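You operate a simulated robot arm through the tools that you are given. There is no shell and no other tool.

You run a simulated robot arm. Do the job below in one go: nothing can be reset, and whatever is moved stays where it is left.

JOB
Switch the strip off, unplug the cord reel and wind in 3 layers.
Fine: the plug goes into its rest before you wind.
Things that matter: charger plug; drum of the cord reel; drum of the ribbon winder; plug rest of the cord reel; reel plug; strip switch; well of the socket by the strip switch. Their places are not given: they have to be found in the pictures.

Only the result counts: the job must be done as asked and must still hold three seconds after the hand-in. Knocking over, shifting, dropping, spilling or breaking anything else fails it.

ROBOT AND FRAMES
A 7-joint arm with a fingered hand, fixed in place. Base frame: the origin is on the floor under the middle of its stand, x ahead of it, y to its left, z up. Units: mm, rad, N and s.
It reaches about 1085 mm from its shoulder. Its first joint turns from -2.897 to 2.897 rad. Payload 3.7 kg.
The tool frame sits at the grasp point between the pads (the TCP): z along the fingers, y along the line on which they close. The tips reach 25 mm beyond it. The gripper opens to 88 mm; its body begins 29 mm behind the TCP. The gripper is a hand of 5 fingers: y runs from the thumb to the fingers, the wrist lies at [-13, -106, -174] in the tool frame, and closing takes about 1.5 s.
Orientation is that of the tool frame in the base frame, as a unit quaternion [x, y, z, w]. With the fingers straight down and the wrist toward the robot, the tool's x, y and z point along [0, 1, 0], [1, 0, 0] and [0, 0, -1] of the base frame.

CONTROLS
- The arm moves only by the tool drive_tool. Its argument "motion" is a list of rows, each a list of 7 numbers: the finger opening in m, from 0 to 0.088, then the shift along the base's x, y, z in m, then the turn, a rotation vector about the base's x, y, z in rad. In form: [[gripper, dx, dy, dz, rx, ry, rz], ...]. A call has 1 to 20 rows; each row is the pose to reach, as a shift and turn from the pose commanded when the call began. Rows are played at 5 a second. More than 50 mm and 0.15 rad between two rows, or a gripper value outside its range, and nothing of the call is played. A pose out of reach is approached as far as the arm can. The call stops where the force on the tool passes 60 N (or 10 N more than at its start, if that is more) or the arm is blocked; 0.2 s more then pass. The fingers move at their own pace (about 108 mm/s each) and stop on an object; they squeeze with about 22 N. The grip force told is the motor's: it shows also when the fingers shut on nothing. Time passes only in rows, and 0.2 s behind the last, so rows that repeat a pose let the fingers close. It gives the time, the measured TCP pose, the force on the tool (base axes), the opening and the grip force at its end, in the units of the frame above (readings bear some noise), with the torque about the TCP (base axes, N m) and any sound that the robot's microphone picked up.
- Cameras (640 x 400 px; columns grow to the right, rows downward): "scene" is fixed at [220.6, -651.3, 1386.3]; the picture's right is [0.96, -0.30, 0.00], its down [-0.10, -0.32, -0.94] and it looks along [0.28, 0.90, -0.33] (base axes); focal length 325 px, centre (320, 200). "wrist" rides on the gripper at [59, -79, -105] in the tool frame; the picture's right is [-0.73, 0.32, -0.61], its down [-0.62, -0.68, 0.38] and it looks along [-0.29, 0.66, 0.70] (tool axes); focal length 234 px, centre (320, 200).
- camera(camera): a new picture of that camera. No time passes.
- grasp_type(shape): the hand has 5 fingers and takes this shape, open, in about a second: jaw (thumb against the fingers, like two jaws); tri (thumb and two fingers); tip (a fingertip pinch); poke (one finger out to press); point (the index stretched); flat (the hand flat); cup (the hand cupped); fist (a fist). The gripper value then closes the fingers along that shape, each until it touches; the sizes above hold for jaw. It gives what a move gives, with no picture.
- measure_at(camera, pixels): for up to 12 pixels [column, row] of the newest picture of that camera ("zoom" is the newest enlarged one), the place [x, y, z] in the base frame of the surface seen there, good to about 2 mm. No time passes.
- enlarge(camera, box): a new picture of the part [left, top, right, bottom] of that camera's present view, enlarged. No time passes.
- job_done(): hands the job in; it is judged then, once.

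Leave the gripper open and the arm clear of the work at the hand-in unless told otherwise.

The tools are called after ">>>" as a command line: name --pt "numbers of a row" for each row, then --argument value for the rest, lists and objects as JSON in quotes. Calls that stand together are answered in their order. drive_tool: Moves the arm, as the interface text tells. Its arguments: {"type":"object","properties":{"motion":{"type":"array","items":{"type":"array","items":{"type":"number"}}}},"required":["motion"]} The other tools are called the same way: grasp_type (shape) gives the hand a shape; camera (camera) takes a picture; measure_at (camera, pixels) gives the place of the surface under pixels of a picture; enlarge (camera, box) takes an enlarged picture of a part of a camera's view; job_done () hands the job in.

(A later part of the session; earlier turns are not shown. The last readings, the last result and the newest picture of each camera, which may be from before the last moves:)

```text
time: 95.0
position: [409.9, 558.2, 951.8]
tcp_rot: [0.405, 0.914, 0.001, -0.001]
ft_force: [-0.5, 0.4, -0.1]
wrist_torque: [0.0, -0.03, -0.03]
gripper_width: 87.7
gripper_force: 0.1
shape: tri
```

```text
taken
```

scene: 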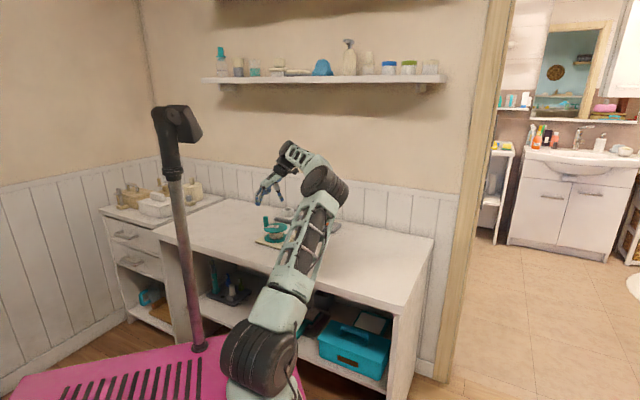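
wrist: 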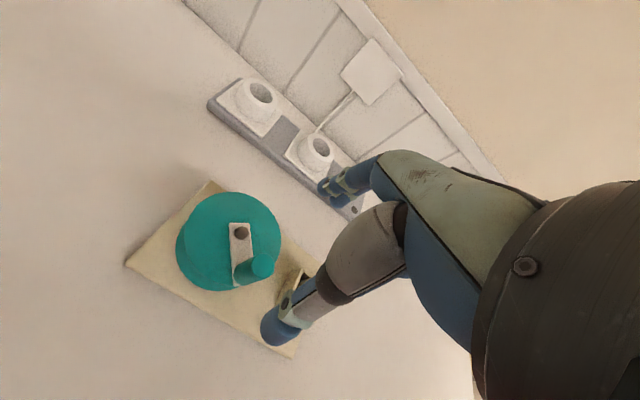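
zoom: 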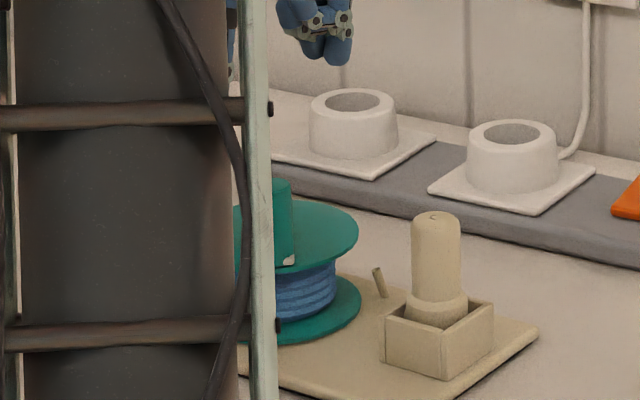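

I rotate further by 108° at height (hand to about az 150°) and then measure the handle again.

>>> drive_tool --pt "0.088 0 0 0 0 0 0.135" --pt "0.088 0 0 0 0 0 0.27" --pt "0.088 0 0 0 0 0 0.404" --pt "0.088 0 0 0 0 0 0.539" --pt "0.088 0 0 0 0 0 0.673" --pt "0.088 0 0 0 0 0 0.808" --pt "0.088 0 0 0 0 0 0.943" --pt "0.088 0 0 0 0 0 1.077" --pt "0.088 0 0 0 0 0 1.212" --pt "0.088 0 0 0 0 0 1.346" --pt "0.088 0 0 0 0 0 1.481" --pt "0.088 0 0 0 0 0 1.616" --pt "0.088 0 0 0 0 0 1.75" --pt "0.088 0 0 0 0 0 1.885" --pt "0.088 0 0 0 0 0 1.885"

>>> camera --camera "wrist"

>>> enlarge --camera "wrist" --box '[150, 200, 310, 340]'

>>> enlarge --camera "scene" --box '[255, 195, 311, 251]'

```text
time: 98.2
position: [409.8, 558.2, 951.1]
tcp_rot: [-0.502, 0.865, 0.0, 0.0]
ft_force: [0.3, 0.5, 0.4]
wrist_torque: [0.01, 0.01, 0.04]
gripper_width: 87.7
gripper_force: 0.0
shape: tri
```

```text
taken
```

wrist: 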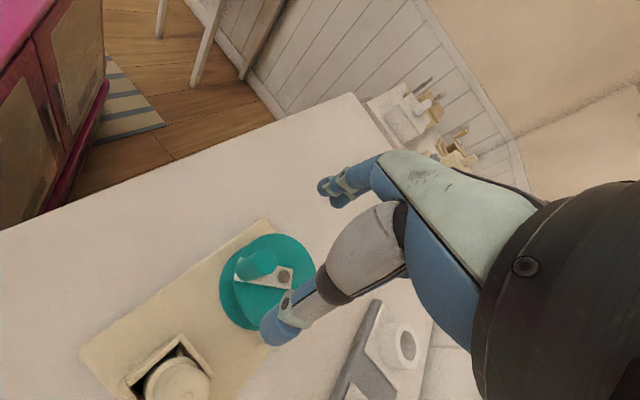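

```text
2.86 times, centred on (230, 270) of wrist
```

zoom: 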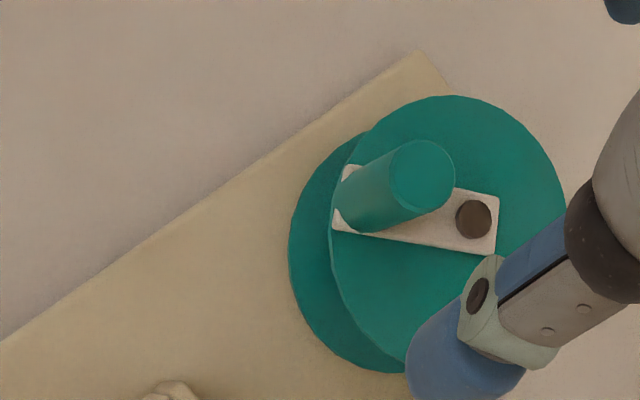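

```text
7.14 times, centred on (283, 223) of scene
```

zoom: 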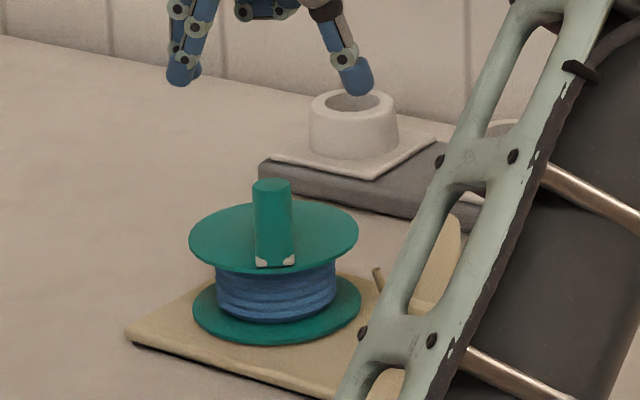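

I measure handle and knob from both views.

>>> measure_at --camera "zoom" --pixels '[[257, 225], [265, 225], [273, 225], [281, 225], [289, 225], [272, 184], [200, 245], [345, 245], [273, 300], [228, 290], [332, 285], [130, 333]]'

>>> measure_at --camera "wrist" --pixels '[[266, 261], [260, 256], [272, 258], [266, 268], [284, 275], [281, 273], [287, 278], [240, 260], [275, 236], [305, 250], [235, 290], [170, 370]]'

```text
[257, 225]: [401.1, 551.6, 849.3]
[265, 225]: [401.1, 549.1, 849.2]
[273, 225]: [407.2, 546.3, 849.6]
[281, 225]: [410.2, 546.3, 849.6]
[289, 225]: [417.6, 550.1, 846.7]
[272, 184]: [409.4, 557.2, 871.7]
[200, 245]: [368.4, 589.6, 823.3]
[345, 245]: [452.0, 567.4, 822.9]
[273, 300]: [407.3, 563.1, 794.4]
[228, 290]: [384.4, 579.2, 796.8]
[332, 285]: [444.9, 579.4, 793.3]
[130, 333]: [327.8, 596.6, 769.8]
```

```text
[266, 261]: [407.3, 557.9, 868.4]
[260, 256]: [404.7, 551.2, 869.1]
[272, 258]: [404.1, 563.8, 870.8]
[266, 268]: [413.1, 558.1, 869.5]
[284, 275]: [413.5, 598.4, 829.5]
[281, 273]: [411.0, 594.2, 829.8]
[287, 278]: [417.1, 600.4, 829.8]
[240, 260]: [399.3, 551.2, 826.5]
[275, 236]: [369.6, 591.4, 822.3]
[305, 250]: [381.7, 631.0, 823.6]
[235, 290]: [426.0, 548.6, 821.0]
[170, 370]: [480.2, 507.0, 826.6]
```

Handle at (408.5,557.5), pivot (413.5,597.5). I descend around the handle (opening 65 mm to stay clear of the plug) and close firmly.

>>> drive_tool --pt "0.065 -0.0013 -0.0007 -0.02 0 0 0" --pt "0.065 -0.0013 -0.0007 -0.05 0 0 0" --pt "0.065 -0.0013 -0.0007 -0.075 0 0 0" --pt "0.065 -0.0013 -0.0007 -0.0895 0 0 0" --pt "0.065 -0.0013 -0.0007 -0.0895 0 0 0"

>>> camera --camera "wrist"

>>> enlarge --camera "scene" --box '[255, 195, 311, 251]'

```text
time: 99.4
position: [409.4, 559.5, 862.8]
tcp_rot: [-0.502, 0.865, -0.001, -0.001]
ft_force: [1.1, -0.1, -0.5]
wrist_torque: [0.0, 0.02, 0.0]
gripper_width: 65.1
gripper_force: 0.1
shape: tri
```

```text
taken
```

wrist: 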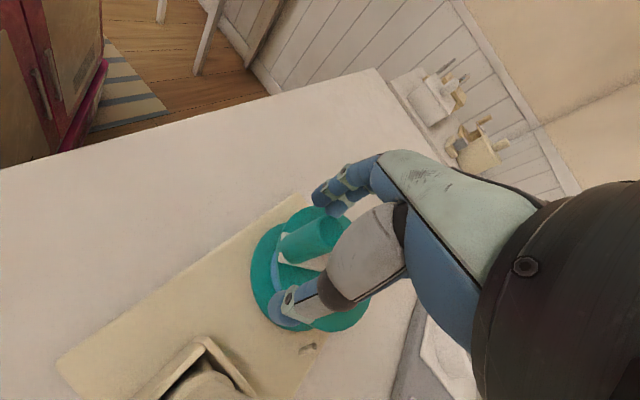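

```text
7.14 times, centred on (283, 223) of scene
```

zoom: 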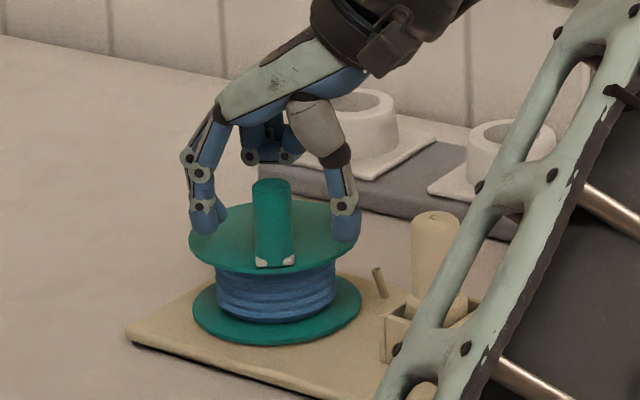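

The handle is between fingers and thumb. I close firmly.

>>> drive_tool --pt "0.045 -0.001 -0.002 0 0 0 0" --pt "0.03 -0.001 -0.002 0 0 0 0" --pt "0.02 -0.001 -0.002 0 0 0 0" --pt "0.01 -0.001 -0.002 0 0 0 0" --pt "0.0 -0.001 -0.002 0 0 0 0" --pt "0.0 -0.001 -0.002 0 0 0 0" --pt "0.0 -0.001 -0.002 0 0 0 0"

>>> enlarge --camera "scene" --box '[255, 195, 311, 251]'

```text
time: 101.0
position: [408.5, 557.5, 863.5]
tcp_rot: [-0.502, 0.865, 0.0, -0.001]
ft_force: [-0.1, -0.3, -0.7]
wrist_torque: [-0.01, -0.03, 0.02]
gripper_width: 12.7
gripper_force: 21.7
shape: tri
```

```text
7.14 times, centred on (283, 223) of scene
```

zoom: 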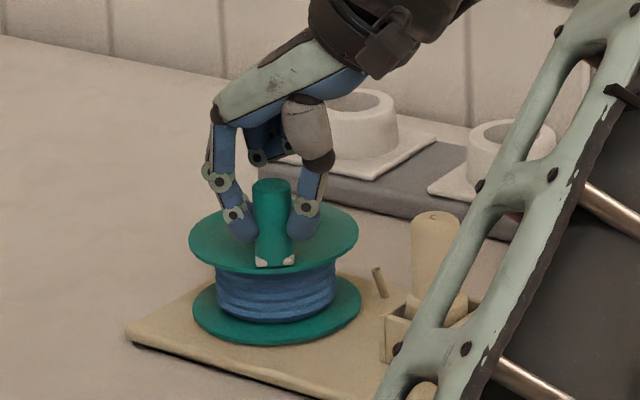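

Good grip with no lateral force. I turn clockwise 102° with the hand rotating along.

>>> drive_tool --pt "0.0 -0.0042 0.0007 0 0 0 -0.1047" --pt "0.0 -0.0082 0.0019 0 0 0 -0.2094" --pt "0.0 -0.0121 0.0035 0 0 0 -0.3142" --pt "0.0 -0.0158 0.0055 0 0 0 -0.4189" --pt "0.0 -0.0193 0.0079 0 0 0 -0.5236" --pt "0.0 -0.0226 0.0106 0 0 0 -0.6283" --pt "0.0 -0.0255 0.0136 0 0 0 -0.733" --pt "0.0 -0.0281 0.0169 0 0 0 -0.8378" --pt "0.0 -0.0303 0.0205 0 0 0 -0.9425" --pt "0.0 -0.0321 0.0243 0 0 0 -1.0472" --pt "0.0 -0.0336 0.0283 0 0 0 -1.1519" --pt "0.0 -0.0346 0.0324 0 0 0 -1.2566" --pt "0.0 -0.0352 0.0366 0 0 0 -1.3614" --pt "0.0 -0.0353 0.0408 0 0 0 -1.4661" --pt "0.0 -0.035 0.045 0 0 0 -1.5708" --pt "0.0 -0.0343 0.0491 0 0 0 -1.6755" --pt "0.0 -0.0331 0.0532 0 0 0 -1.7802"

>>> enlarge --camera "scene" --box '[255, 195, 311, 251]'

>>> camera --camera "wrist"

```text
time: 104.6
position: [373.4, 609.3, 863.3]
tcp_rot: [0.357, 0.934, 0.002, -0.001]
ft_force: [-1.9, 1.6, 11.6]
wrist_torque: [0.02, -0.04, 0.04]
gripper_width: 13.3
gripper_force: 22.0
shape: tri
```

```text
7.14 times, centred on (283, 223) of scene
```

zoom: 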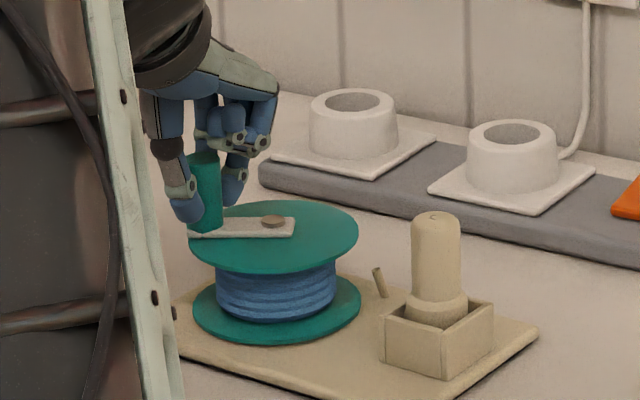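

```text
taken
```

wrist: 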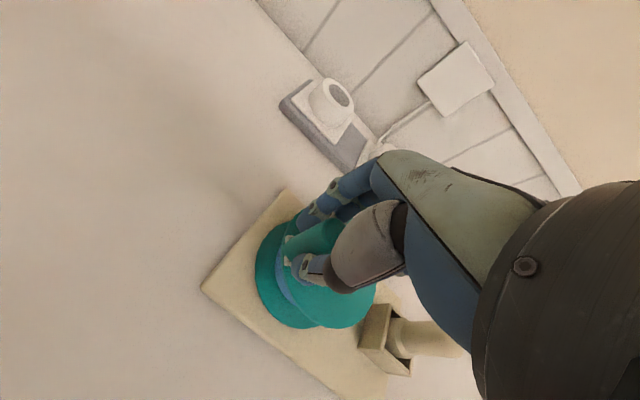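

Base perfectly still; there is a light downward press (11.6 N), so I raise 1 mm and continue 96° more.

>>> drive_tool --pt "0.0 0.0016 0.0039 0.0008 0 0 -0.1047" --pt "0.0 0.0036 0.0076 0.001 0 0 -0.2094" --pt "0.0 0.0059 0.0111 0.001 0 0 -0.3142" --pt "0.0 0.0087 0.0144 0.001 0 0 -0.4189" --pt "0.0 0.0117 0.0173 0.001 0 0 -0.5236" --pt "0.0 0.015 0.0199 0.001 0 0 -0.6283" --pt "0.0 0.0186 0.0221 0.001 0 0 -0.733" --pt "0.0 0.0224 0.0239 0.001 0 0 -0.8378" --pt "0.0 0.0264 0.0254 0.001 0 0 -0.9425" --pt "0.0 0.0305 0.0264 0.001 0 0 -1.0472" --pt "0.0 0.0346 0.027 0.001 0 0 -1.1519" --pt "0.0 0.0389 0.0271 0.001 0 0 -1.2566" --pt "0.0 0.0431 0.0268 0.001 0 0 -1.3614" --pt "0.0 0.0472 0.0261 0.001 0 0 -1.4661" --pt "0.0 0.0513 0.0249 0.001 0 0 -1.5708" --pt "0.0 0.0552 0.0233 0.001 0 0 -1.6755"

>>> enlarge --camera "scene" --box '[255, 195, 311, 251]'

>>> camera --camera "wrist"

```text
time: 108.0
position: [430.0, 631.6, 863.0]
tcp_rot: [0.933, 0.359, 0.001, 0.0]
ft_force: [1.7, 1.3, 0.3]
wrist_torque: [0.0, -0.04, 0.04]
gripper_width: 13.3
gripper_force: 22.3
shape: tri
```

```text
7.14 times, centred on (283, 223) of scene
```

zoom: 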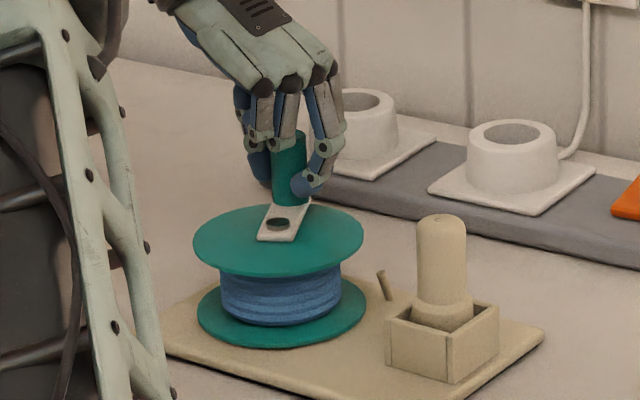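

```text
taken
```

wrist: 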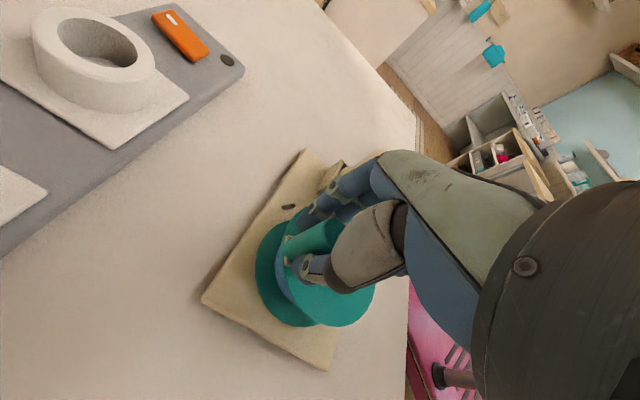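

Steady again; about 2.43 turns by count. I release, rise, and rotate the hand back for the last bite.

>>> drive_tool --pt "0.02 0 0 0 0 0 0" --pt "0.035 0 0 0 0 0 0" --pt "0.05 0 0 0 0 0 0" --pt "0.06 0 0 0.0 0 0 0" --pt "0.06 0 0 0.02 0 0 0" --pt "0.06 0 0 0.06 0 0 0" --pt "0.088 0 0 0.09 0 0 0" --pt "0.088 0 0 0.09 0 0 0.14" --pt "0.088 0 0 0.09 0 0 0.28" --pt "0.088 0 0 0.09 0 0 0.42" --pt "0.088 0 0 0.09 0 0 0.56" --pt "0.088 0 0 0.09 0 0 0.7" --pt "0.088 0 0 0.09 0 0 0.84" --pt "0.088 0 0 0.09 0 0 0.98" --pt "0.088 0 0 0.09 0 0 1.12" --pt "0.088 0 0 0.09 0 0 1.26" --pt "0.088 0 0 0.09 0 0 1.4" --pt "0.088 0 0 0.09 0 0 1.54" --pt "0.088 0 0 0.09 0 0 1.68" --pt "0.088 0 0 0.09 0 0 1.82"

>>> drive_tool --pt "0.088 0 0 0 0 0 0.138" --pt "0.088 0 0 0 0 0 0.276" --pt "0.088 0 0 0 0 0 0.414" --pt "0.088 0 0 0 0 0 0.552" --pt "0.088 0 0 0 0 0 0.69" --pt "0.088 0 0 0 0 0 0.828" --pt "0.088 0 0 0 0 0 0.966" --pt "0.088 0 0 0 0 0 1.104" --pt "0.088 0 0 0 0 0 1.242" --pt "0.088 0 0 0 0 0 1.38" --pt "0.088 0 0 0 0 0 1.518" --pt "0.088 0 0 0 0 0 1.656" --pt "0.088 0 0 0 0 0 1.656"

>>> camera --camera "wrist"

>>> enlarge --camera "scene" --box '[255, 195, 311, 251]'

```text
time: 112.2
position: [429.5, 633.8, 953.8]
tcp_rot: [0.288, 0.958, 0.001, 0.0]
ft_force: [-1.2, 0.0, -0.7]
wrist_torque: [-0.02, 0.02, -0.01]
gripper_width: 87.5
gripper_force: 0.1
shape: tri
```

```text
time: 115.0
position: [431.1, 633.4, 952.9]
tcp_rot: [-0.511, 0.86, 0.0, -0.001]
ft_force: [-0.5, -0.7, 0.4]
wrist_torque: [0.0, -0.02, 0.01]
gripper_width: 87.6
gripper_force: 0.1
shape: tri
```

```text
taken
```

wrist: 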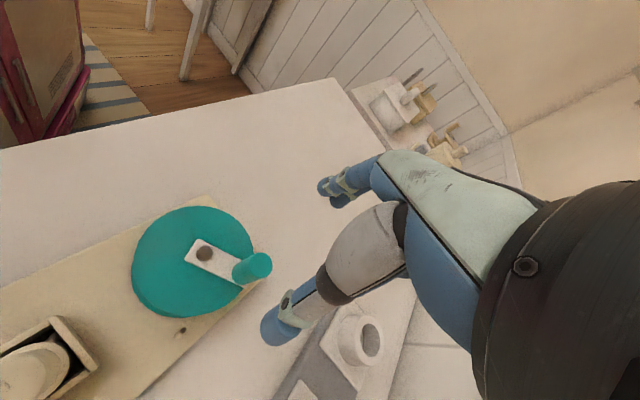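

```text
7.14 times, centred on (283, 223) of scene
```

zoom: 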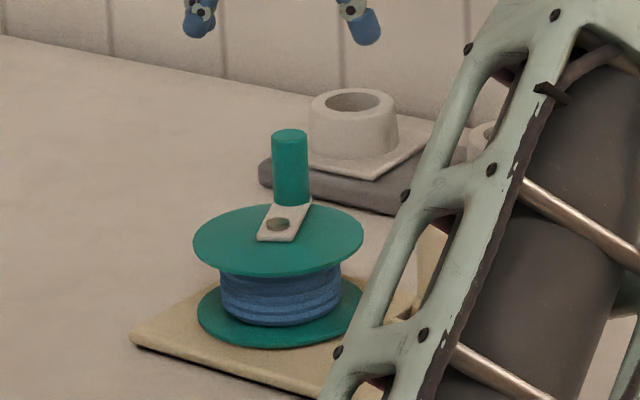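

I measure knob and handle again from both views.

>>> measure_at --camera "zoom" --pixels '[[278, 224], [275, 165], [283, 165], [290, 165], [298, 165], [305, 165], [290, 135], [200, 245], [350, 250], [220, 225], [135, 338], [278, 300]]'

>>> measure_at --camera "wrist" --pixels '[[258, 265], [252, 261], [264, 262], [258, 272], [205, 254], [201, 251], [209, 257], [150, 240], [200, 212], [240, 225], [245, 285], [180, 310]]'

```text
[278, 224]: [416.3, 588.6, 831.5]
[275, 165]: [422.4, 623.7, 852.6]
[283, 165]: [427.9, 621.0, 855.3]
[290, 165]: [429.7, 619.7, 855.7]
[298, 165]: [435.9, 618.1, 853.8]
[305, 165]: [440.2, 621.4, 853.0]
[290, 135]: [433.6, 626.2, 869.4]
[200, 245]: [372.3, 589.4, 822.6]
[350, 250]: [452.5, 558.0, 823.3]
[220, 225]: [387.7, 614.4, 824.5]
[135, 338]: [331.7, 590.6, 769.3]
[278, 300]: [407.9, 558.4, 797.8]
```

```text
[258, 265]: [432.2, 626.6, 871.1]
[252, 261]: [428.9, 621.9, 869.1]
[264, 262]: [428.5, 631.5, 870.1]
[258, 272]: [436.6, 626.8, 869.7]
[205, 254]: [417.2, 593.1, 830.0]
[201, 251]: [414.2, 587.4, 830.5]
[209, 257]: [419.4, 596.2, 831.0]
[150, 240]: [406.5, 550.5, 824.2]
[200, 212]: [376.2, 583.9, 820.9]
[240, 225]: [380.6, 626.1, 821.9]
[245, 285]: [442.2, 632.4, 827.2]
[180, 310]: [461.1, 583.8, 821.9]
```

Handle (431,629), pivot ≈(416.5,592.5). I descend around the handle and close firmly.

>>> drive_tool --pt "0.065 0 -0.0044 -0.02 0 0 0" --pt "0.065 0 -0.0044 -0.05 0 0 0" --pt "0.065 0 -0.0044 -0.075 0 0 0" --pt "0.065 0 -0.0044 -0.089 0 0 0" --pt "0.065 0 -0.0044 -0.089 0 0 0"

>>> camera --camera "wrist"

>>> enlarge --camera "scene" --box '[255, 195, 311, 251]'

```text
time: 116.2
position: [429.9, 628.0, 861.5]
tcp_rot: [-0.511, 0.86, 0.0, 0.0]
ft_force: [0.5, -0.8, 0.0]
wrist_torque: [-0.02, -0.03, 0.01]
gripper_width: 65.3
gripper_force: 0.2
shape: tri
```

```text
taken
```

wrist: 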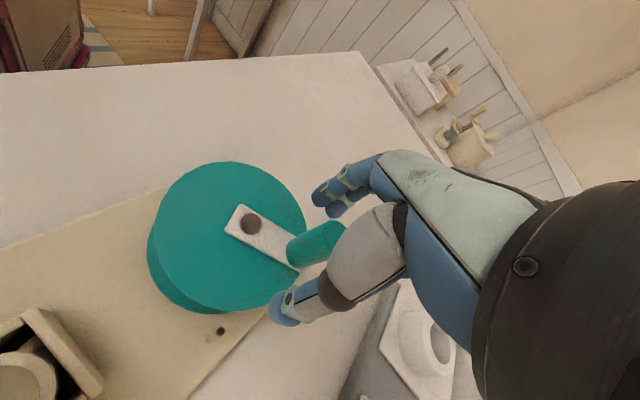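

```text
7.14 times, centred on (283, 223) of scene
```

zoom: 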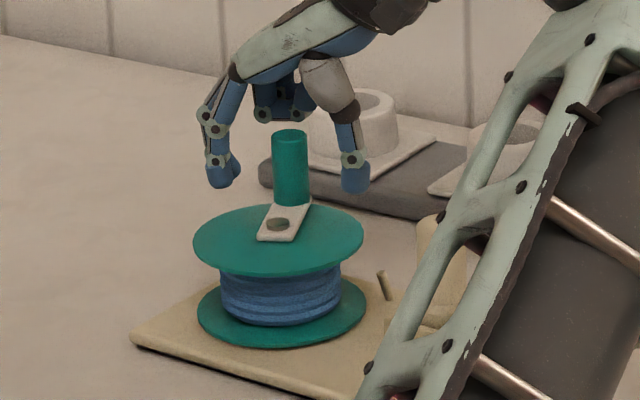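

The handle is between the digits; I close.

>>> drive_tool --pt "0.045 0.0005 0.0005 0.001 0 0 0" --pt "0.03 0.0005 0.0005 0.001 0 0 0" --pt "0.02 0.0005 0.0005 0.001 0 0 0" --pt "0.01 0.0005 0.0005 0.001 0 0 0" --pt "0.0 0.0005 0.0005 0.001 0 0 0" --pt "0.0 0.0005 0.0005 0.001 0 0 0" --pt "0.0 0.0005 0.0005 0.001 0 0 0"

>>> enlarge --camera "scene" --box '[255, 195, 311, 251]'

>>> enlarge --camera "wrist" --box '[130, 150, 330, 350]'

>>> measure_at --camera "zoom" --pixels '[[361, 148], [353, 145], [369, 152], [165, 200], [250, 40], [330, 30], [440, 100], [300, 300]]'

```text
time: 117.8
position: [431.4, 630.3, 863.1]
tcp_rot: [-0.51, 0.86, -0.001, -0.002]
ft_force: [-0.8, -1.5, 0.2]
wrist_torque: [-0.02, 0.02, -0.02]
gripper_width: 13.0
gripper_force: 22.7
shape: tri
```

```text
7.14 times, centred on (283, 223) of scene
```

zoom: 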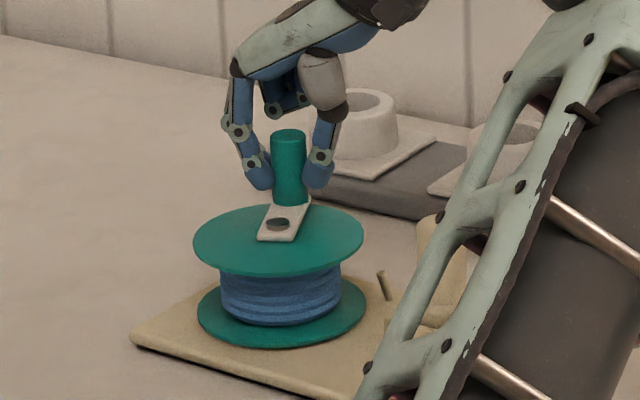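

```text
2.00 times, centred on (230, 250) of wrist
```

zoom: 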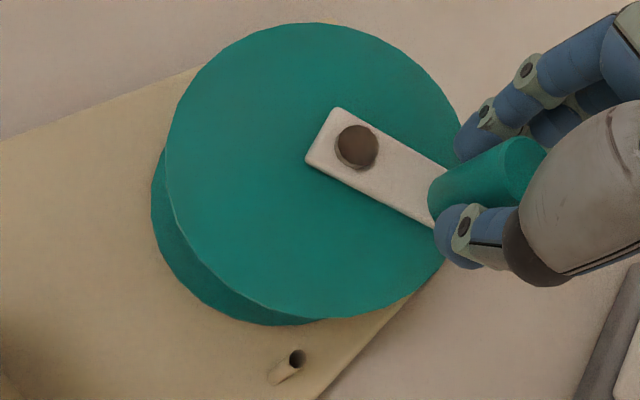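

```text
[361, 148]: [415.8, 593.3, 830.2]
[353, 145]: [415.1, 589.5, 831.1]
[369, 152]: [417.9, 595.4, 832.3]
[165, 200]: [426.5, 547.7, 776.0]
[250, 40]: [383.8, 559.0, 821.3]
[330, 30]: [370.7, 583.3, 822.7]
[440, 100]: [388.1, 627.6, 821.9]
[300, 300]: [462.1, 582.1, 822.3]
```

Grip is good; pivot (416.5,593), radius 40.2. Before turning, I check how low the curled ring/little fingers hang, since they will pass near the plug.

>>> enlarge --camera "scene" --box '[265, 195, 305, 227]'

>>> measure_at --camera "zoom" --pixels '[[300, 120], [290, 150], [310, 155], [330, 150], [345, 150], [280, 140], [355, 110], [375, 150], [225, 130], [240, 210], [350, 210], [310, 200]]'

```text
12.50 times, centred on (285, 211) of scene
```

zoom: 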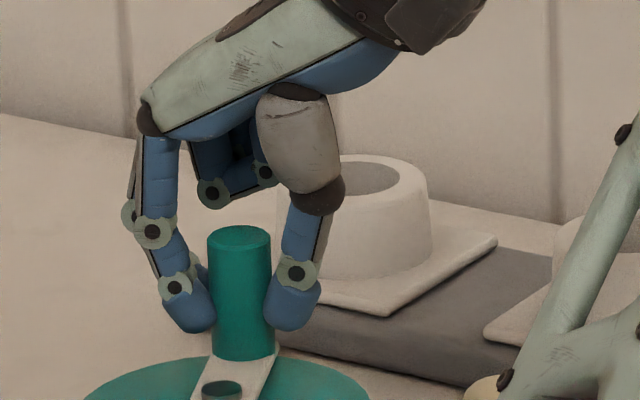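

```text
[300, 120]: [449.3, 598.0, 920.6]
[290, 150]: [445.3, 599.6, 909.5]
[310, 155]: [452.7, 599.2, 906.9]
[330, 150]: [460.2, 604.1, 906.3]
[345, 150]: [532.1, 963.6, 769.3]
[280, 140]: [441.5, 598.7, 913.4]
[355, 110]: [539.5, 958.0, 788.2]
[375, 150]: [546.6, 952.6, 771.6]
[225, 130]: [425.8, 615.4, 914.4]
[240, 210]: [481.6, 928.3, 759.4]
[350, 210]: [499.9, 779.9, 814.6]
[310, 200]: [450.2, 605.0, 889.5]
```

The curled fingers hang at about z≥870, clear of the plug's top (857). I turn clockwise 102°.

>>> drive_tool --pt "0.0 0.0038 -0.0018 0 0 0 -0.1047" --pt "0.0 0.0074 -0.0039 0 0 0 -0.2094" --pt "0.0 0.0108 -0.0064 0 0 0 -0.3142" --pt "0.0 0.0139 -0.0093 0 0 0 -0.4189" --pt "0.0 0.0167 -0.0125 0 0 0 -0.5236" --pt "0.0 0.0191 -0.0159 0 0 0 -0.6283" --pt "0.0 0.0211 -0.0196 0 0 0 -0.733" --pt "0.0 0.0228 -0.0235 0 0 0 -0.8378" --pt "0.0 0.024 -0.0275 0 0 0 -0.9425" --pt "0.0 0.0249 -0.0316 0 0 0 -1.0472" --pt "0.0 0.0252 -0.0358 0 0 0 -1.1519" --pt "0.0 0.0252 -0.04 0 0 0 -1.2566" --pt "0.0 0.0247 -0.0442 0 0 0 -1.3614" --pt "0.0 0.0238 -0.0483 0 0 0 -1.4661" --pt "0.0 0.0224 -0.0523 0 0 0 -1.5708" --pt "0.0 0.0206 -0.0561 0 0 0 -1.6755" --pt "0.0 0.0185 -0.0597 0 0 0 -1.7802"

>>> enlarge --camera "scene" --box '[255, 195, 311, 251]'

>>> camera --camera "wrist"

```text
time: 121.4
position: [449.2, 571.0, 865.5]
tcp_rot: [0.348, 0.938, 0.0, 0.0]
ft_force: [1.1, 1.2, 0.7]
wrist_torque: [0.04, 0.0, 0.01]
gripper_width: 12.4
gripper_force: 22.3
shape: tri
```

```text
7.14 times, centred on (283, 223) of scene
```

zoom: 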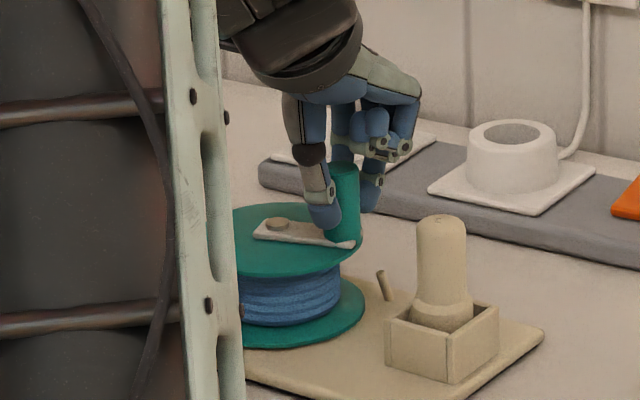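

```text
taken
```

wrist: 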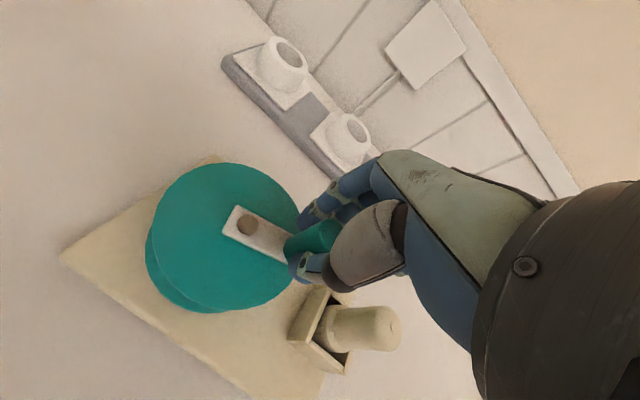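

Base steady. I go on in a smaller chunk (30°), then look for the third layer.

>>> drive_tool --pt "0.0 -0.0025 -0.0034 0 0 0 -0.1047" --pt "0.0 -0.0054 -0.0065 0 0 0 -0.2094" --pt "0.0 -0.0086 -0.0092 0 0 0 -0.3142" --pt "0.0 -0.012 -0.0117 0 0 0 -0.4189" --pt "0.0 -0.0157 -0.0137 0 0 0 -0.5236"

>>> enlarge --camera "scene" --box '[255, 195, 311, 251]'

```text
time: 122.6
position: [433.4, 556.7, 865.8]
tcp_rot: [0.578, 0.816, 0.001, -0.001]
ft_force: [0.8, 0.6, -0.3]
wrist_torque: [-0.02, -0.04, 0.05]
gripper_width: 12.6
gripper_force: 21.7
shape: tri
```

```text
7.14 times, centred on (283, 223) of scene
```

zoom: 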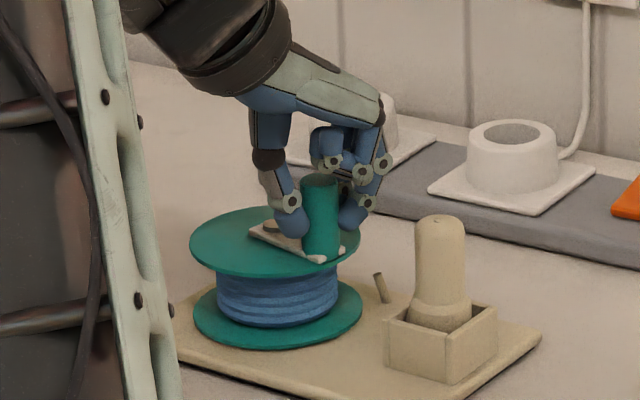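

Still blue. Another 18°.

>>> drive_tool --pt "0.0 -0.0039 -0.0017 0 0 0 -0.1047" --pt "0.0 -0.0079 -0.0029 0 0 0 -0.2094" --pt "0.0 -0.012 -0.0037 0 0 0 -0.3142"

>>> enlarge --camera "scene" --box '[255, 195, 311, 251]'

```text
time: 123.4
position: [420.6, 551.9, 865.4]
tcp_rot: [0.699, 0.715, -0.001, 0.0]
ft_force: [0.0, 0.1, -0.5]
wrist_torque: [0.0, -0.02, 0.03]
gripper_width: 12.3
gripper_force: 21.9
shape: tri
```

```text
7.14 times, centred on (283, 223) of scene
```

zoom: 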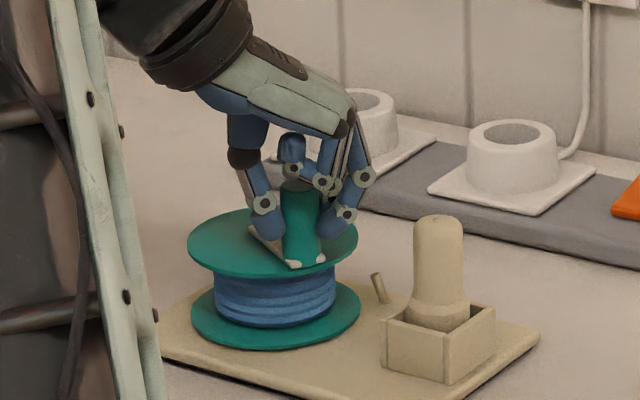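

Still two layers. The second one came just around here (crank ≈−70…−95°), so I go another 12°.

>>> drive_tool --pt "0.0 -0.0042 -0.0004 0 0 0 -0.1047" --pt "0.0 -0.0084 -0.0003 0 0 0 -0.2094"

>>> enlarge --camera "scene" --box '[255, 195, 311, 251]'

```text
time: 124.0
position: [413.3, 550.6, 866.1]
tcp_rot: [0.77, 0.638, 0.0, 0.0]
ft_force: [0.4, -0.2, -0.1]
wrist_torque: [0.03, -0.06, 0.01]
gripper_width: 12.4
gripper_force: 21.9
shape: tri
```

```text
7.14 times, centred on (283, 223) of scene
```

zoom: 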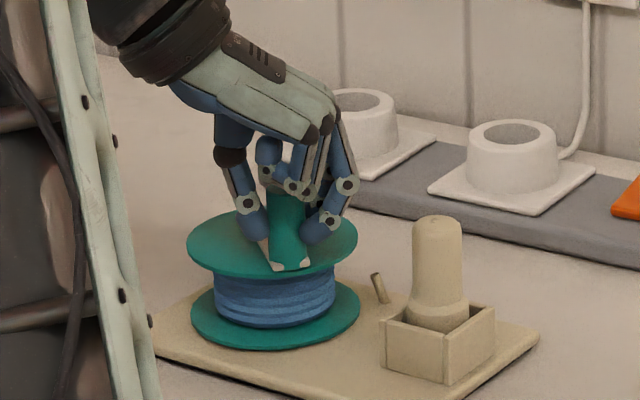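

Comparing with the earlier picture, the crank still lacks about 10–15° to that spot. Another 12°.

>>> drive_tool --pt "0.0 -0.0042 0.0005 0 0 0 -0.1047" --pt "0.0 -0.0083 0.0014 0 0 0 -0.2094"

>>> enlarge --camera "scene" --box '[255, 195, 311, 251]'

```text
time: 124.6
position: [405.7, 554.4, 865.1]
tcp_rot: [0.832, 0.555, 0.0, 0.0]
ft_force: [-0.4, 0.1, -0.7]
wrist_torque: [0.03, -0.05, 0.01]
gripper_width: 12.5
gripper_force: 21.9
shape: tri
```

```text
7.14 times, centred on (283, 223) of scene
```

zoom: 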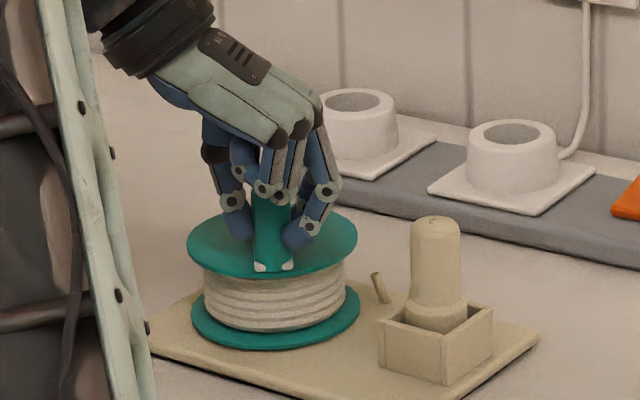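

The third layer has appeared (white, thicker wrap). I add 24° for margin so it can't fall back under the threshold.

>>> drive_tool --pt "0.0 -0.004 0.0014 0 0 0 -0.1047" --pt "0.0 -0.0078 0.0031 0 0 0 -0.2094" --pt "0.0 -0.0114 0.0053 0 0 0 -0.3142" --pt "0.0 -0.0148 0.0078 0 0 0 -0.4189"

>>> camera --camera "scene"

>>> camera --camera "wrist"

>>> enlarge --camera "scene" --box '[250, 205, 322, 255]'

```text
time: 125.6
position: [390.7, 560.3, 865.1]
tcp_rot: [0.929, 0.369, 0.0, 0.0]
ft_force: [1.5, -0.3, -0.1]
wrist_torque: [-0.04, -0.05, -0.01]
gripper_width: 12.5
gripper_force: 22.2
shape: tri
```

```text
taken
```

scene: 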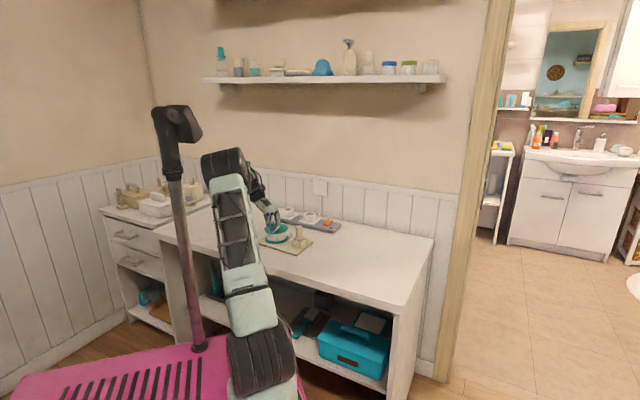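

```text
taken
```

wrist: 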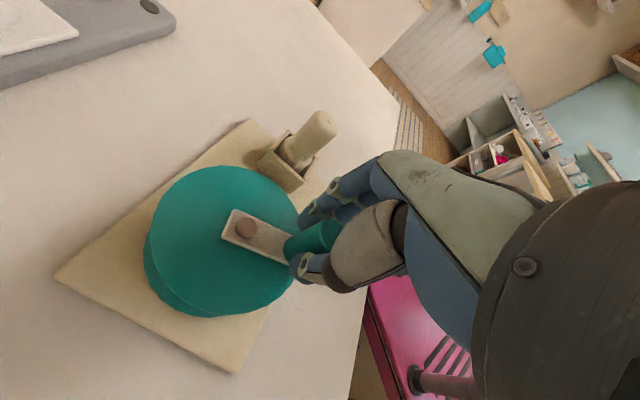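

```text
8.00 times, centred on (286, 230) of scene
```

zoom: 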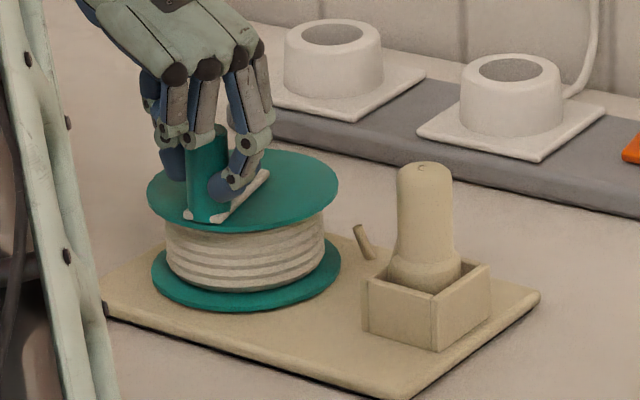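

Three layers wound. I measure the board now to judge how far it has crept from its start (pivot was (380,593), near-left corner ≈(290,586), yaw −41°).

>>> measure_at --camera "wrist" --pixels '[[245, 228], [242, 225], [248, 232], [62, 275], [250, 122], [233, 368], [150, 200], [150, 325], [315, 122], [288, 150], [265, 165], [300, 185]]'

>>> measure_at --camera "zoom" --pixels '[[110, 305], [395, 392], [535, 297], [250, 345], [460, 350], [425, 168], [375, 280], [430, 295], [485, 268], [425, 240], [362, 235], [330, 200]]'

```text
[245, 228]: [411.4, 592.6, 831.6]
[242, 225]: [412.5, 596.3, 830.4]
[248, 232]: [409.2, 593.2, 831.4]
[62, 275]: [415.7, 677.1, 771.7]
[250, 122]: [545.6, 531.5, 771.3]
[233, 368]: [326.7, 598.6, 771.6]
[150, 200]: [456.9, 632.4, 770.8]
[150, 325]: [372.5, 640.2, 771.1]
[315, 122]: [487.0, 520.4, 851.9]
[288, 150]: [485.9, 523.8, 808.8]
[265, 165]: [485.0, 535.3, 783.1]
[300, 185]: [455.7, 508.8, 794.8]
```

```text
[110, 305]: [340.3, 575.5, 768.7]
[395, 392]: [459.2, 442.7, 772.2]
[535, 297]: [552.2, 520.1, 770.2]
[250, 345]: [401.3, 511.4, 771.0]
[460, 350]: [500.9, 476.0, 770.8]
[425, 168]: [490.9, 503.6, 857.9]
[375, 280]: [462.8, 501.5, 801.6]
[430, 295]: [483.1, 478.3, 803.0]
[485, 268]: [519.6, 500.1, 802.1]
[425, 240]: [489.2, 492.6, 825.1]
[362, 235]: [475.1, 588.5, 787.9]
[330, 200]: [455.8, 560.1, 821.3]
```

The board has crept ≈31 mm in x and turned ≈9°. With the handle still held I draw the reel gently back toward its start (−x), slowly, 2 mm per row, and check half-way.

>>> drive_tool --pt "0.0 -0.002 0 0 0 0 0" --pt "0.0 -0.004 0 0 0 0 0" --pt "0.0 -0.006 0 0 0 0 0" --pt "0.0 -0.008 0 0 0 0 0" --pt "0.0 -0.01 0 0 0 0 0" --pt "0.0 -0.012 0 0 0 0 0" --pt "0.0 -0.014 0 0 0 0 0" --pt "0.0 -0.016 0 0 0 0 0"

>>> camera --camera "wrist"

>>> enlarge --camera "scene" --box '[250, 205, 322, 255]'

>>> measure_at --camera "zoom" --pixels '[[110, 305], [395, 392], [530, 297], [425, 168], [375, 280], [485, 268], [260, 200], [200, 150]]'

```text
time: 127.4
position: [376.0, 561.3, 864.2]
tcp_rot: [0.929, 0.37, 0.001, -0.001]
ft_force: [5.8, 3.5, 3.3]
wrist_torque: [-0.01, -0.09, 0.0]
gripper_width: 13.0
gripper_force: 22.4
shape: tri
```

```text
taken
```

wrist: 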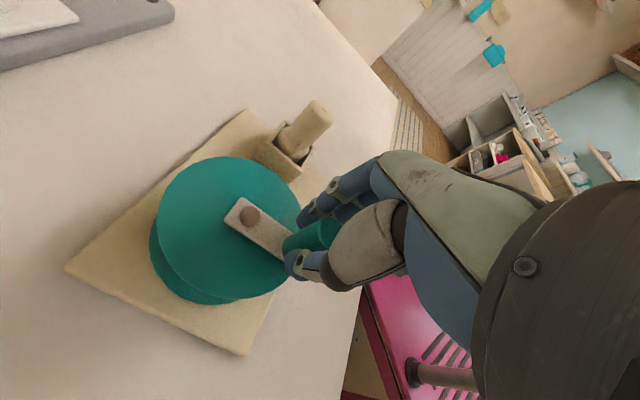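

```text
8.00 times, centred on (286, 230) of scene
```

zoom: 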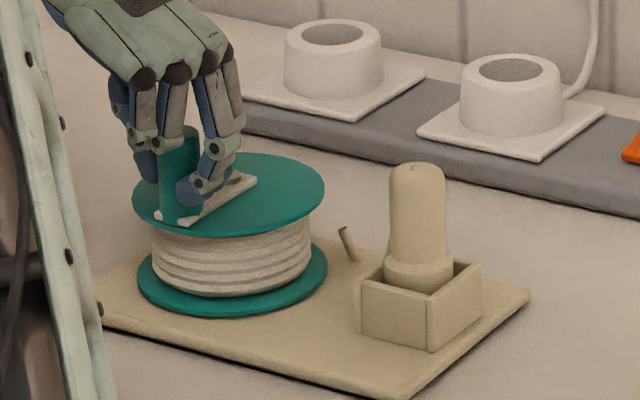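

```text
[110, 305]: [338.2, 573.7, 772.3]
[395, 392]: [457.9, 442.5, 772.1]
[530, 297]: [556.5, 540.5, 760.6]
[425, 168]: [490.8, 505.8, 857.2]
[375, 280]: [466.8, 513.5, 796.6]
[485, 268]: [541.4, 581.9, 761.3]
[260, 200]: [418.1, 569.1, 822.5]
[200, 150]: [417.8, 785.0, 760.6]
```

The reel follows with plug and layers in place. I measure the pivot and corners again before the second half.

>>> measure_at --camera "wrist" --pixels '[[250, 215], [247, 212], [253, 218], [68, 267], [245, 113], [242, 352], [320, 108], [160, 195], [170, 320], [270, 155], [300, 165], [225, 160]]'

```text
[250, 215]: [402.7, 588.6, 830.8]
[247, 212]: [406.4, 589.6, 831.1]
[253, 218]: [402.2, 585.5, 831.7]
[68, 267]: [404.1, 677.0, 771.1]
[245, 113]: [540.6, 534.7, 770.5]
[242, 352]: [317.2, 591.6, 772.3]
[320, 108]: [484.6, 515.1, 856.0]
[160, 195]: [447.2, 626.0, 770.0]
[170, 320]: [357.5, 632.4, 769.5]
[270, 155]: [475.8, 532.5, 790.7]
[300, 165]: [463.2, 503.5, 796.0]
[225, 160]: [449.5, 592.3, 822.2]
```

Pivot is now ≈(403.5,588), board yaw ≈−46°. Pulling by the handle also turns the crank a little, so I'd rather nudge the reel back by its flange rim. First I release the handle and rise.

>>> drive_tool --pt "0.0 0.001 0.0005 0.0005 0 0 0" --pt "0.02 0.001 0.0005 0.0005 0 0 0" --pt "0.035 0.001 0.0005 0.0005 0 0 0" --pt "0.05 0.001 0.0005 0.0005 0 0 0" --pt "0.06 0.001 0.0005 0.0005 0 0 0" --pt "0.06 0.001 0.0005 0.02 0 0 0" --pt "0.06 0.001 0.0005 0.06 0 0 0" --pt "0.088 0.001 0.0005 0.1 0 0 0" --pt "0.088 0.001 0.0005 0.1 0 0 0.14" --pt "0.088 0.001 0.0005 0.1 0 0 0.28" --pt "0.088 0.001 0.0005 0.1 0 0 0.42" --pt "0.088 0.001 0.0005 0.1 0 0 0.56" --pt "0.088 0.001 0.0005 0.1 0 0 0.7" --pt "0.088 0.001 0.0005 0.1 0 0 0.84" --pt "0.088 0.001 0.0005 0.1 0 0 0.98" --pt "0.088 0.001 0.0005 0.1 0 0 1.12" --pt "0.088 0.001 0.0005 0.1 0 0 1.26" --pt "0.088 0.001 0.0005 0.1 0 0 1.4" --pt "0.088 0.001 0.0005 0.1 0 0 1.54"

>>> enlarge --camera "scene" --box '[250, 205, 322, 255]'

>>> camera --camera "wrist"

```text
time: 131.4
position: [374.7, 561.2, 965.8]
tcp_rot: [0.409, 0.913, 0.0, 0.0]
ft_force: [-0.3, 0.4, -0.7]
wrist_torque: [0.0, -0.04, 0.04]
gripper_width: 87.8
gripper_force: 0.1
shape: tri
```

```text
8.00 times, centred on (286, 230) of scene
```

zoom: 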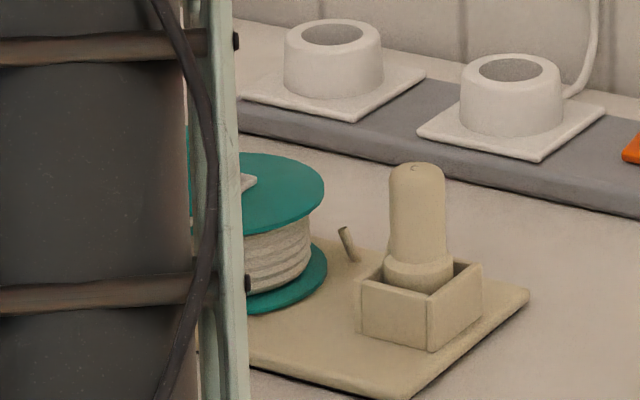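

```text
taken
```

wrist: 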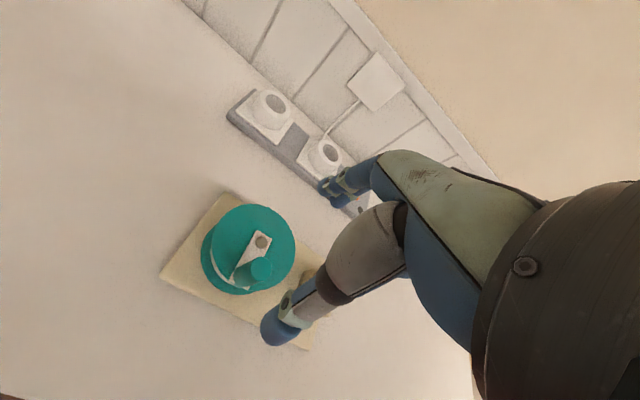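

Released cleanly, three layers still on. I measure the pose from this view.

>>> enlarge --camera "wrist" --box '[150, 185, 310, 345]'

>>> measure_at --camera "wrist" --pixels '[[262, 241], [259, 239], [265, 243], [261, 266], [255, 262], [267, 264], [261, 273], [165, 277], [230, 199], [250, 207], [205, 255], [292, 250]]'

```text
2.50 times, centred on (230, 265) of wrist
```

zoom: 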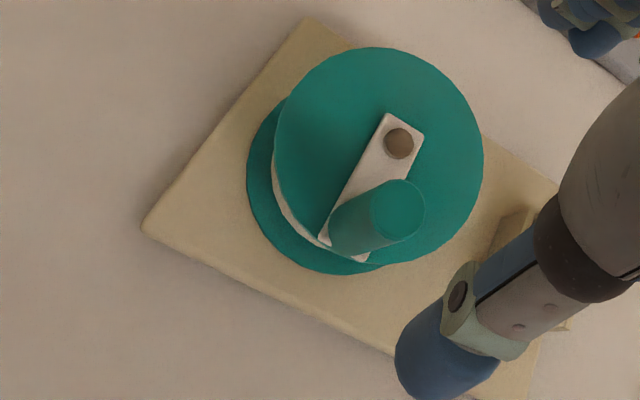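

```text
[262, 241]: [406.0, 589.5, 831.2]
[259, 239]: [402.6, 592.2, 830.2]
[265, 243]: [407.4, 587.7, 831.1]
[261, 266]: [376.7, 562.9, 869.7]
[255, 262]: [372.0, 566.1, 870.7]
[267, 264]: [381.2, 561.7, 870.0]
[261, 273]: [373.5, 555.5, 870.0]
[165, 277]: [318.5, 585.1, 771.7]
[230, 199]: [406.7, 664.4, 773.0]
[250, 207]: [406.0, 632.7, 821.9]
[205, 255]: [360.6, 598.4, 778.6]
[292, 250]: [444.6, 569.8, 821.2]
```

I turn the hand to face −x (fingers toward the robot's −x side) at height, and set poke.

>>> drive_tool --pt "0.088 0.006 0.0016 0 0 0 0.134" --pt "0.088 0.012 0.0032 0 0 0 0.268" --pt "0.088 0.018 0.0048 0 0 0 0.403" --pt "0.088 0.024 0.0064 0 0 0 0.537" --pt "0.088 0.03 0.008 0 0 0 0.671" --pt "0.088 0.036 0.0096 0 0 0 0.805" --pt "0.088 0.042 0.0112 0 0 0 0.94" --pt "0.088 0.048 0.0128 0 0 0 1.074" --pt "0.088 0.054 0.0144 0 0 0 1.208" --pt "0.088 0.06 0.016 0 0 0 1.342" --pt "0.088 0.066 0.0176 0 0 0 1.477" --pt "0.088 0.072 0.0192 0 0 0 1.611" --pt "0.088 0.078 0.0208 0 0 0 1.745" --pt "0.088 0.084 0.0224 0 0 0 1.879" --pt "0.088 0.09 0.024 0 0 0 2.013" --pt "0.088 0.096 0.0256 0 0 0 2.148" --pt "0.088 0.103 0.0272 0 0 0 2.282" --pt "0.088 0.11 0.0288 0 0 0 2.416" --pt "0.088 0.11 0.0288 0 0 0 2.416"

>>> grasp_type --shape "poke"

>>> camera --camera "wrist"

>>> enlarge --camera "scene" --box '[250, 190, 322, 250]'

```text
time: 135.4
position: [484.3, 590.4, 964.5]
tcp_rot: [0.707, -0.707, 0.001, 0.0]
ft_force: [0.3, 0.0, -0.5]
wrist_torque: [-0.02, -0.01, 0.0]
gripper_width: 87.6
gripper_force: 0.2
shape: tri
```

```text
time: 136.3
position: [484.2, 589.6, 964.0]
tcp_rot: [0.707, -0.707, 0.0, 0.001]
ft_force: [0.2, 0.2, 0.7]
wrist_torque: [-0.01, -0.01, -0.03]
gripper_width: 0.1
gripper_force: 0.1
shape: poke
```

```text
taken
```

wrist: 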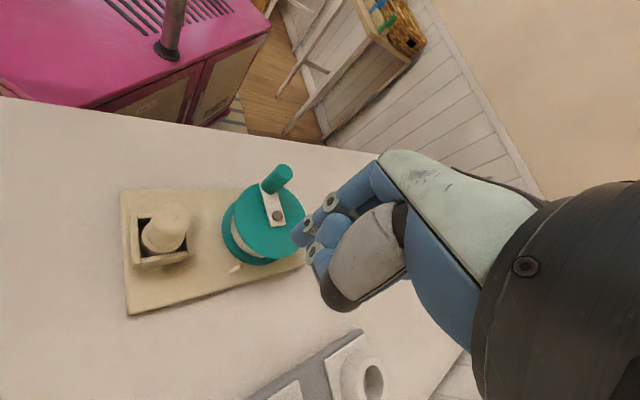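

```text
6.67 times, centred on (286, 220) of scene
```

zoom: 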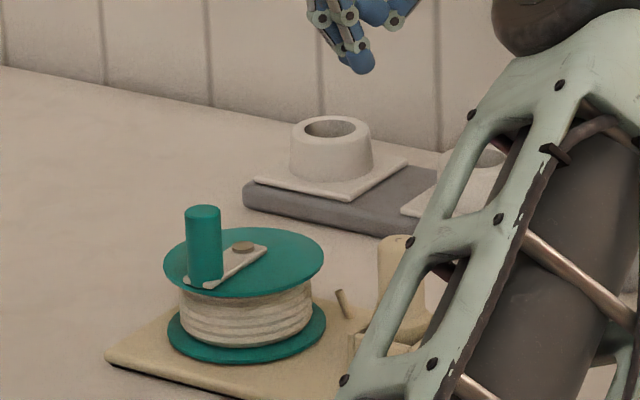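

Hand faces −x in poke. I measure the board's corners and knob for the required nudge.

>>> measure_at --camera "wrist" --pixels '[[123, 193], [130, 310], [277, 216], [274, 214], [280, 218], [283, 172], [160, 220], [298, 262], [230, 190], [245, 262], [235, 268], [168, 215]]'

>>> measure_at --camera "zoom" --pixels '[[110, 355], [242, 247], [195, 250], [205, 250], [215, 250], [205, 212], [318, 270], [340, 300], [330, 320], [170, 265], [245, 310], [398, 240]]'

```text
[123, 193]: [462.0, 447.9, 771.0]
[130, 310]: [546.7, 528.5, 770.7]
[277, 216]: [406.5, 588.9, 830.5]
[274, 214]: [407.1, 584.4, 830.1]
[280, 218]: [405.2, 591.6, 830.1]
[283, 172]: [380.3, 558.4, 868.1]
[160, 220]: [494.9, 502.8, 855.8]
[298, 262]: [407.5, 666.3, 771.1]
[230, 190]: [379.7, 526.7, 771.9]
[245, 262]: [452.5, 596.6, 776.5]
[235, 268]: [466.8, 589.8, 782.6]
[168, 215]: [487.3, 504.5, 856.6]
```

```text
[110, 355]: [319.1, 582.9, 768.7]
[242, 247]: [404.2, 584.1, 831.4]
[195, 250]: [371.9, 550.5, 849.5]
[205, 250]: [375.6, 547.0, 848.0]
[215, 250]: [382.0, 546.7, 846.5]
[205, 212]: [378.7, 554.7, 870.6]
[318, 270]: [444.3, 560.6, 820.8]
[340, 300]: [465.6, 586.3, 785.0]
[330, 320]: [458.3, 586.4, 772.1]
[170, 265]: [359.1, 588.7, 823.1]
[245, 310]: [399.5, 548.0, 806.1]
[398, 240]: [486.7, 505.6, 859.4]
```

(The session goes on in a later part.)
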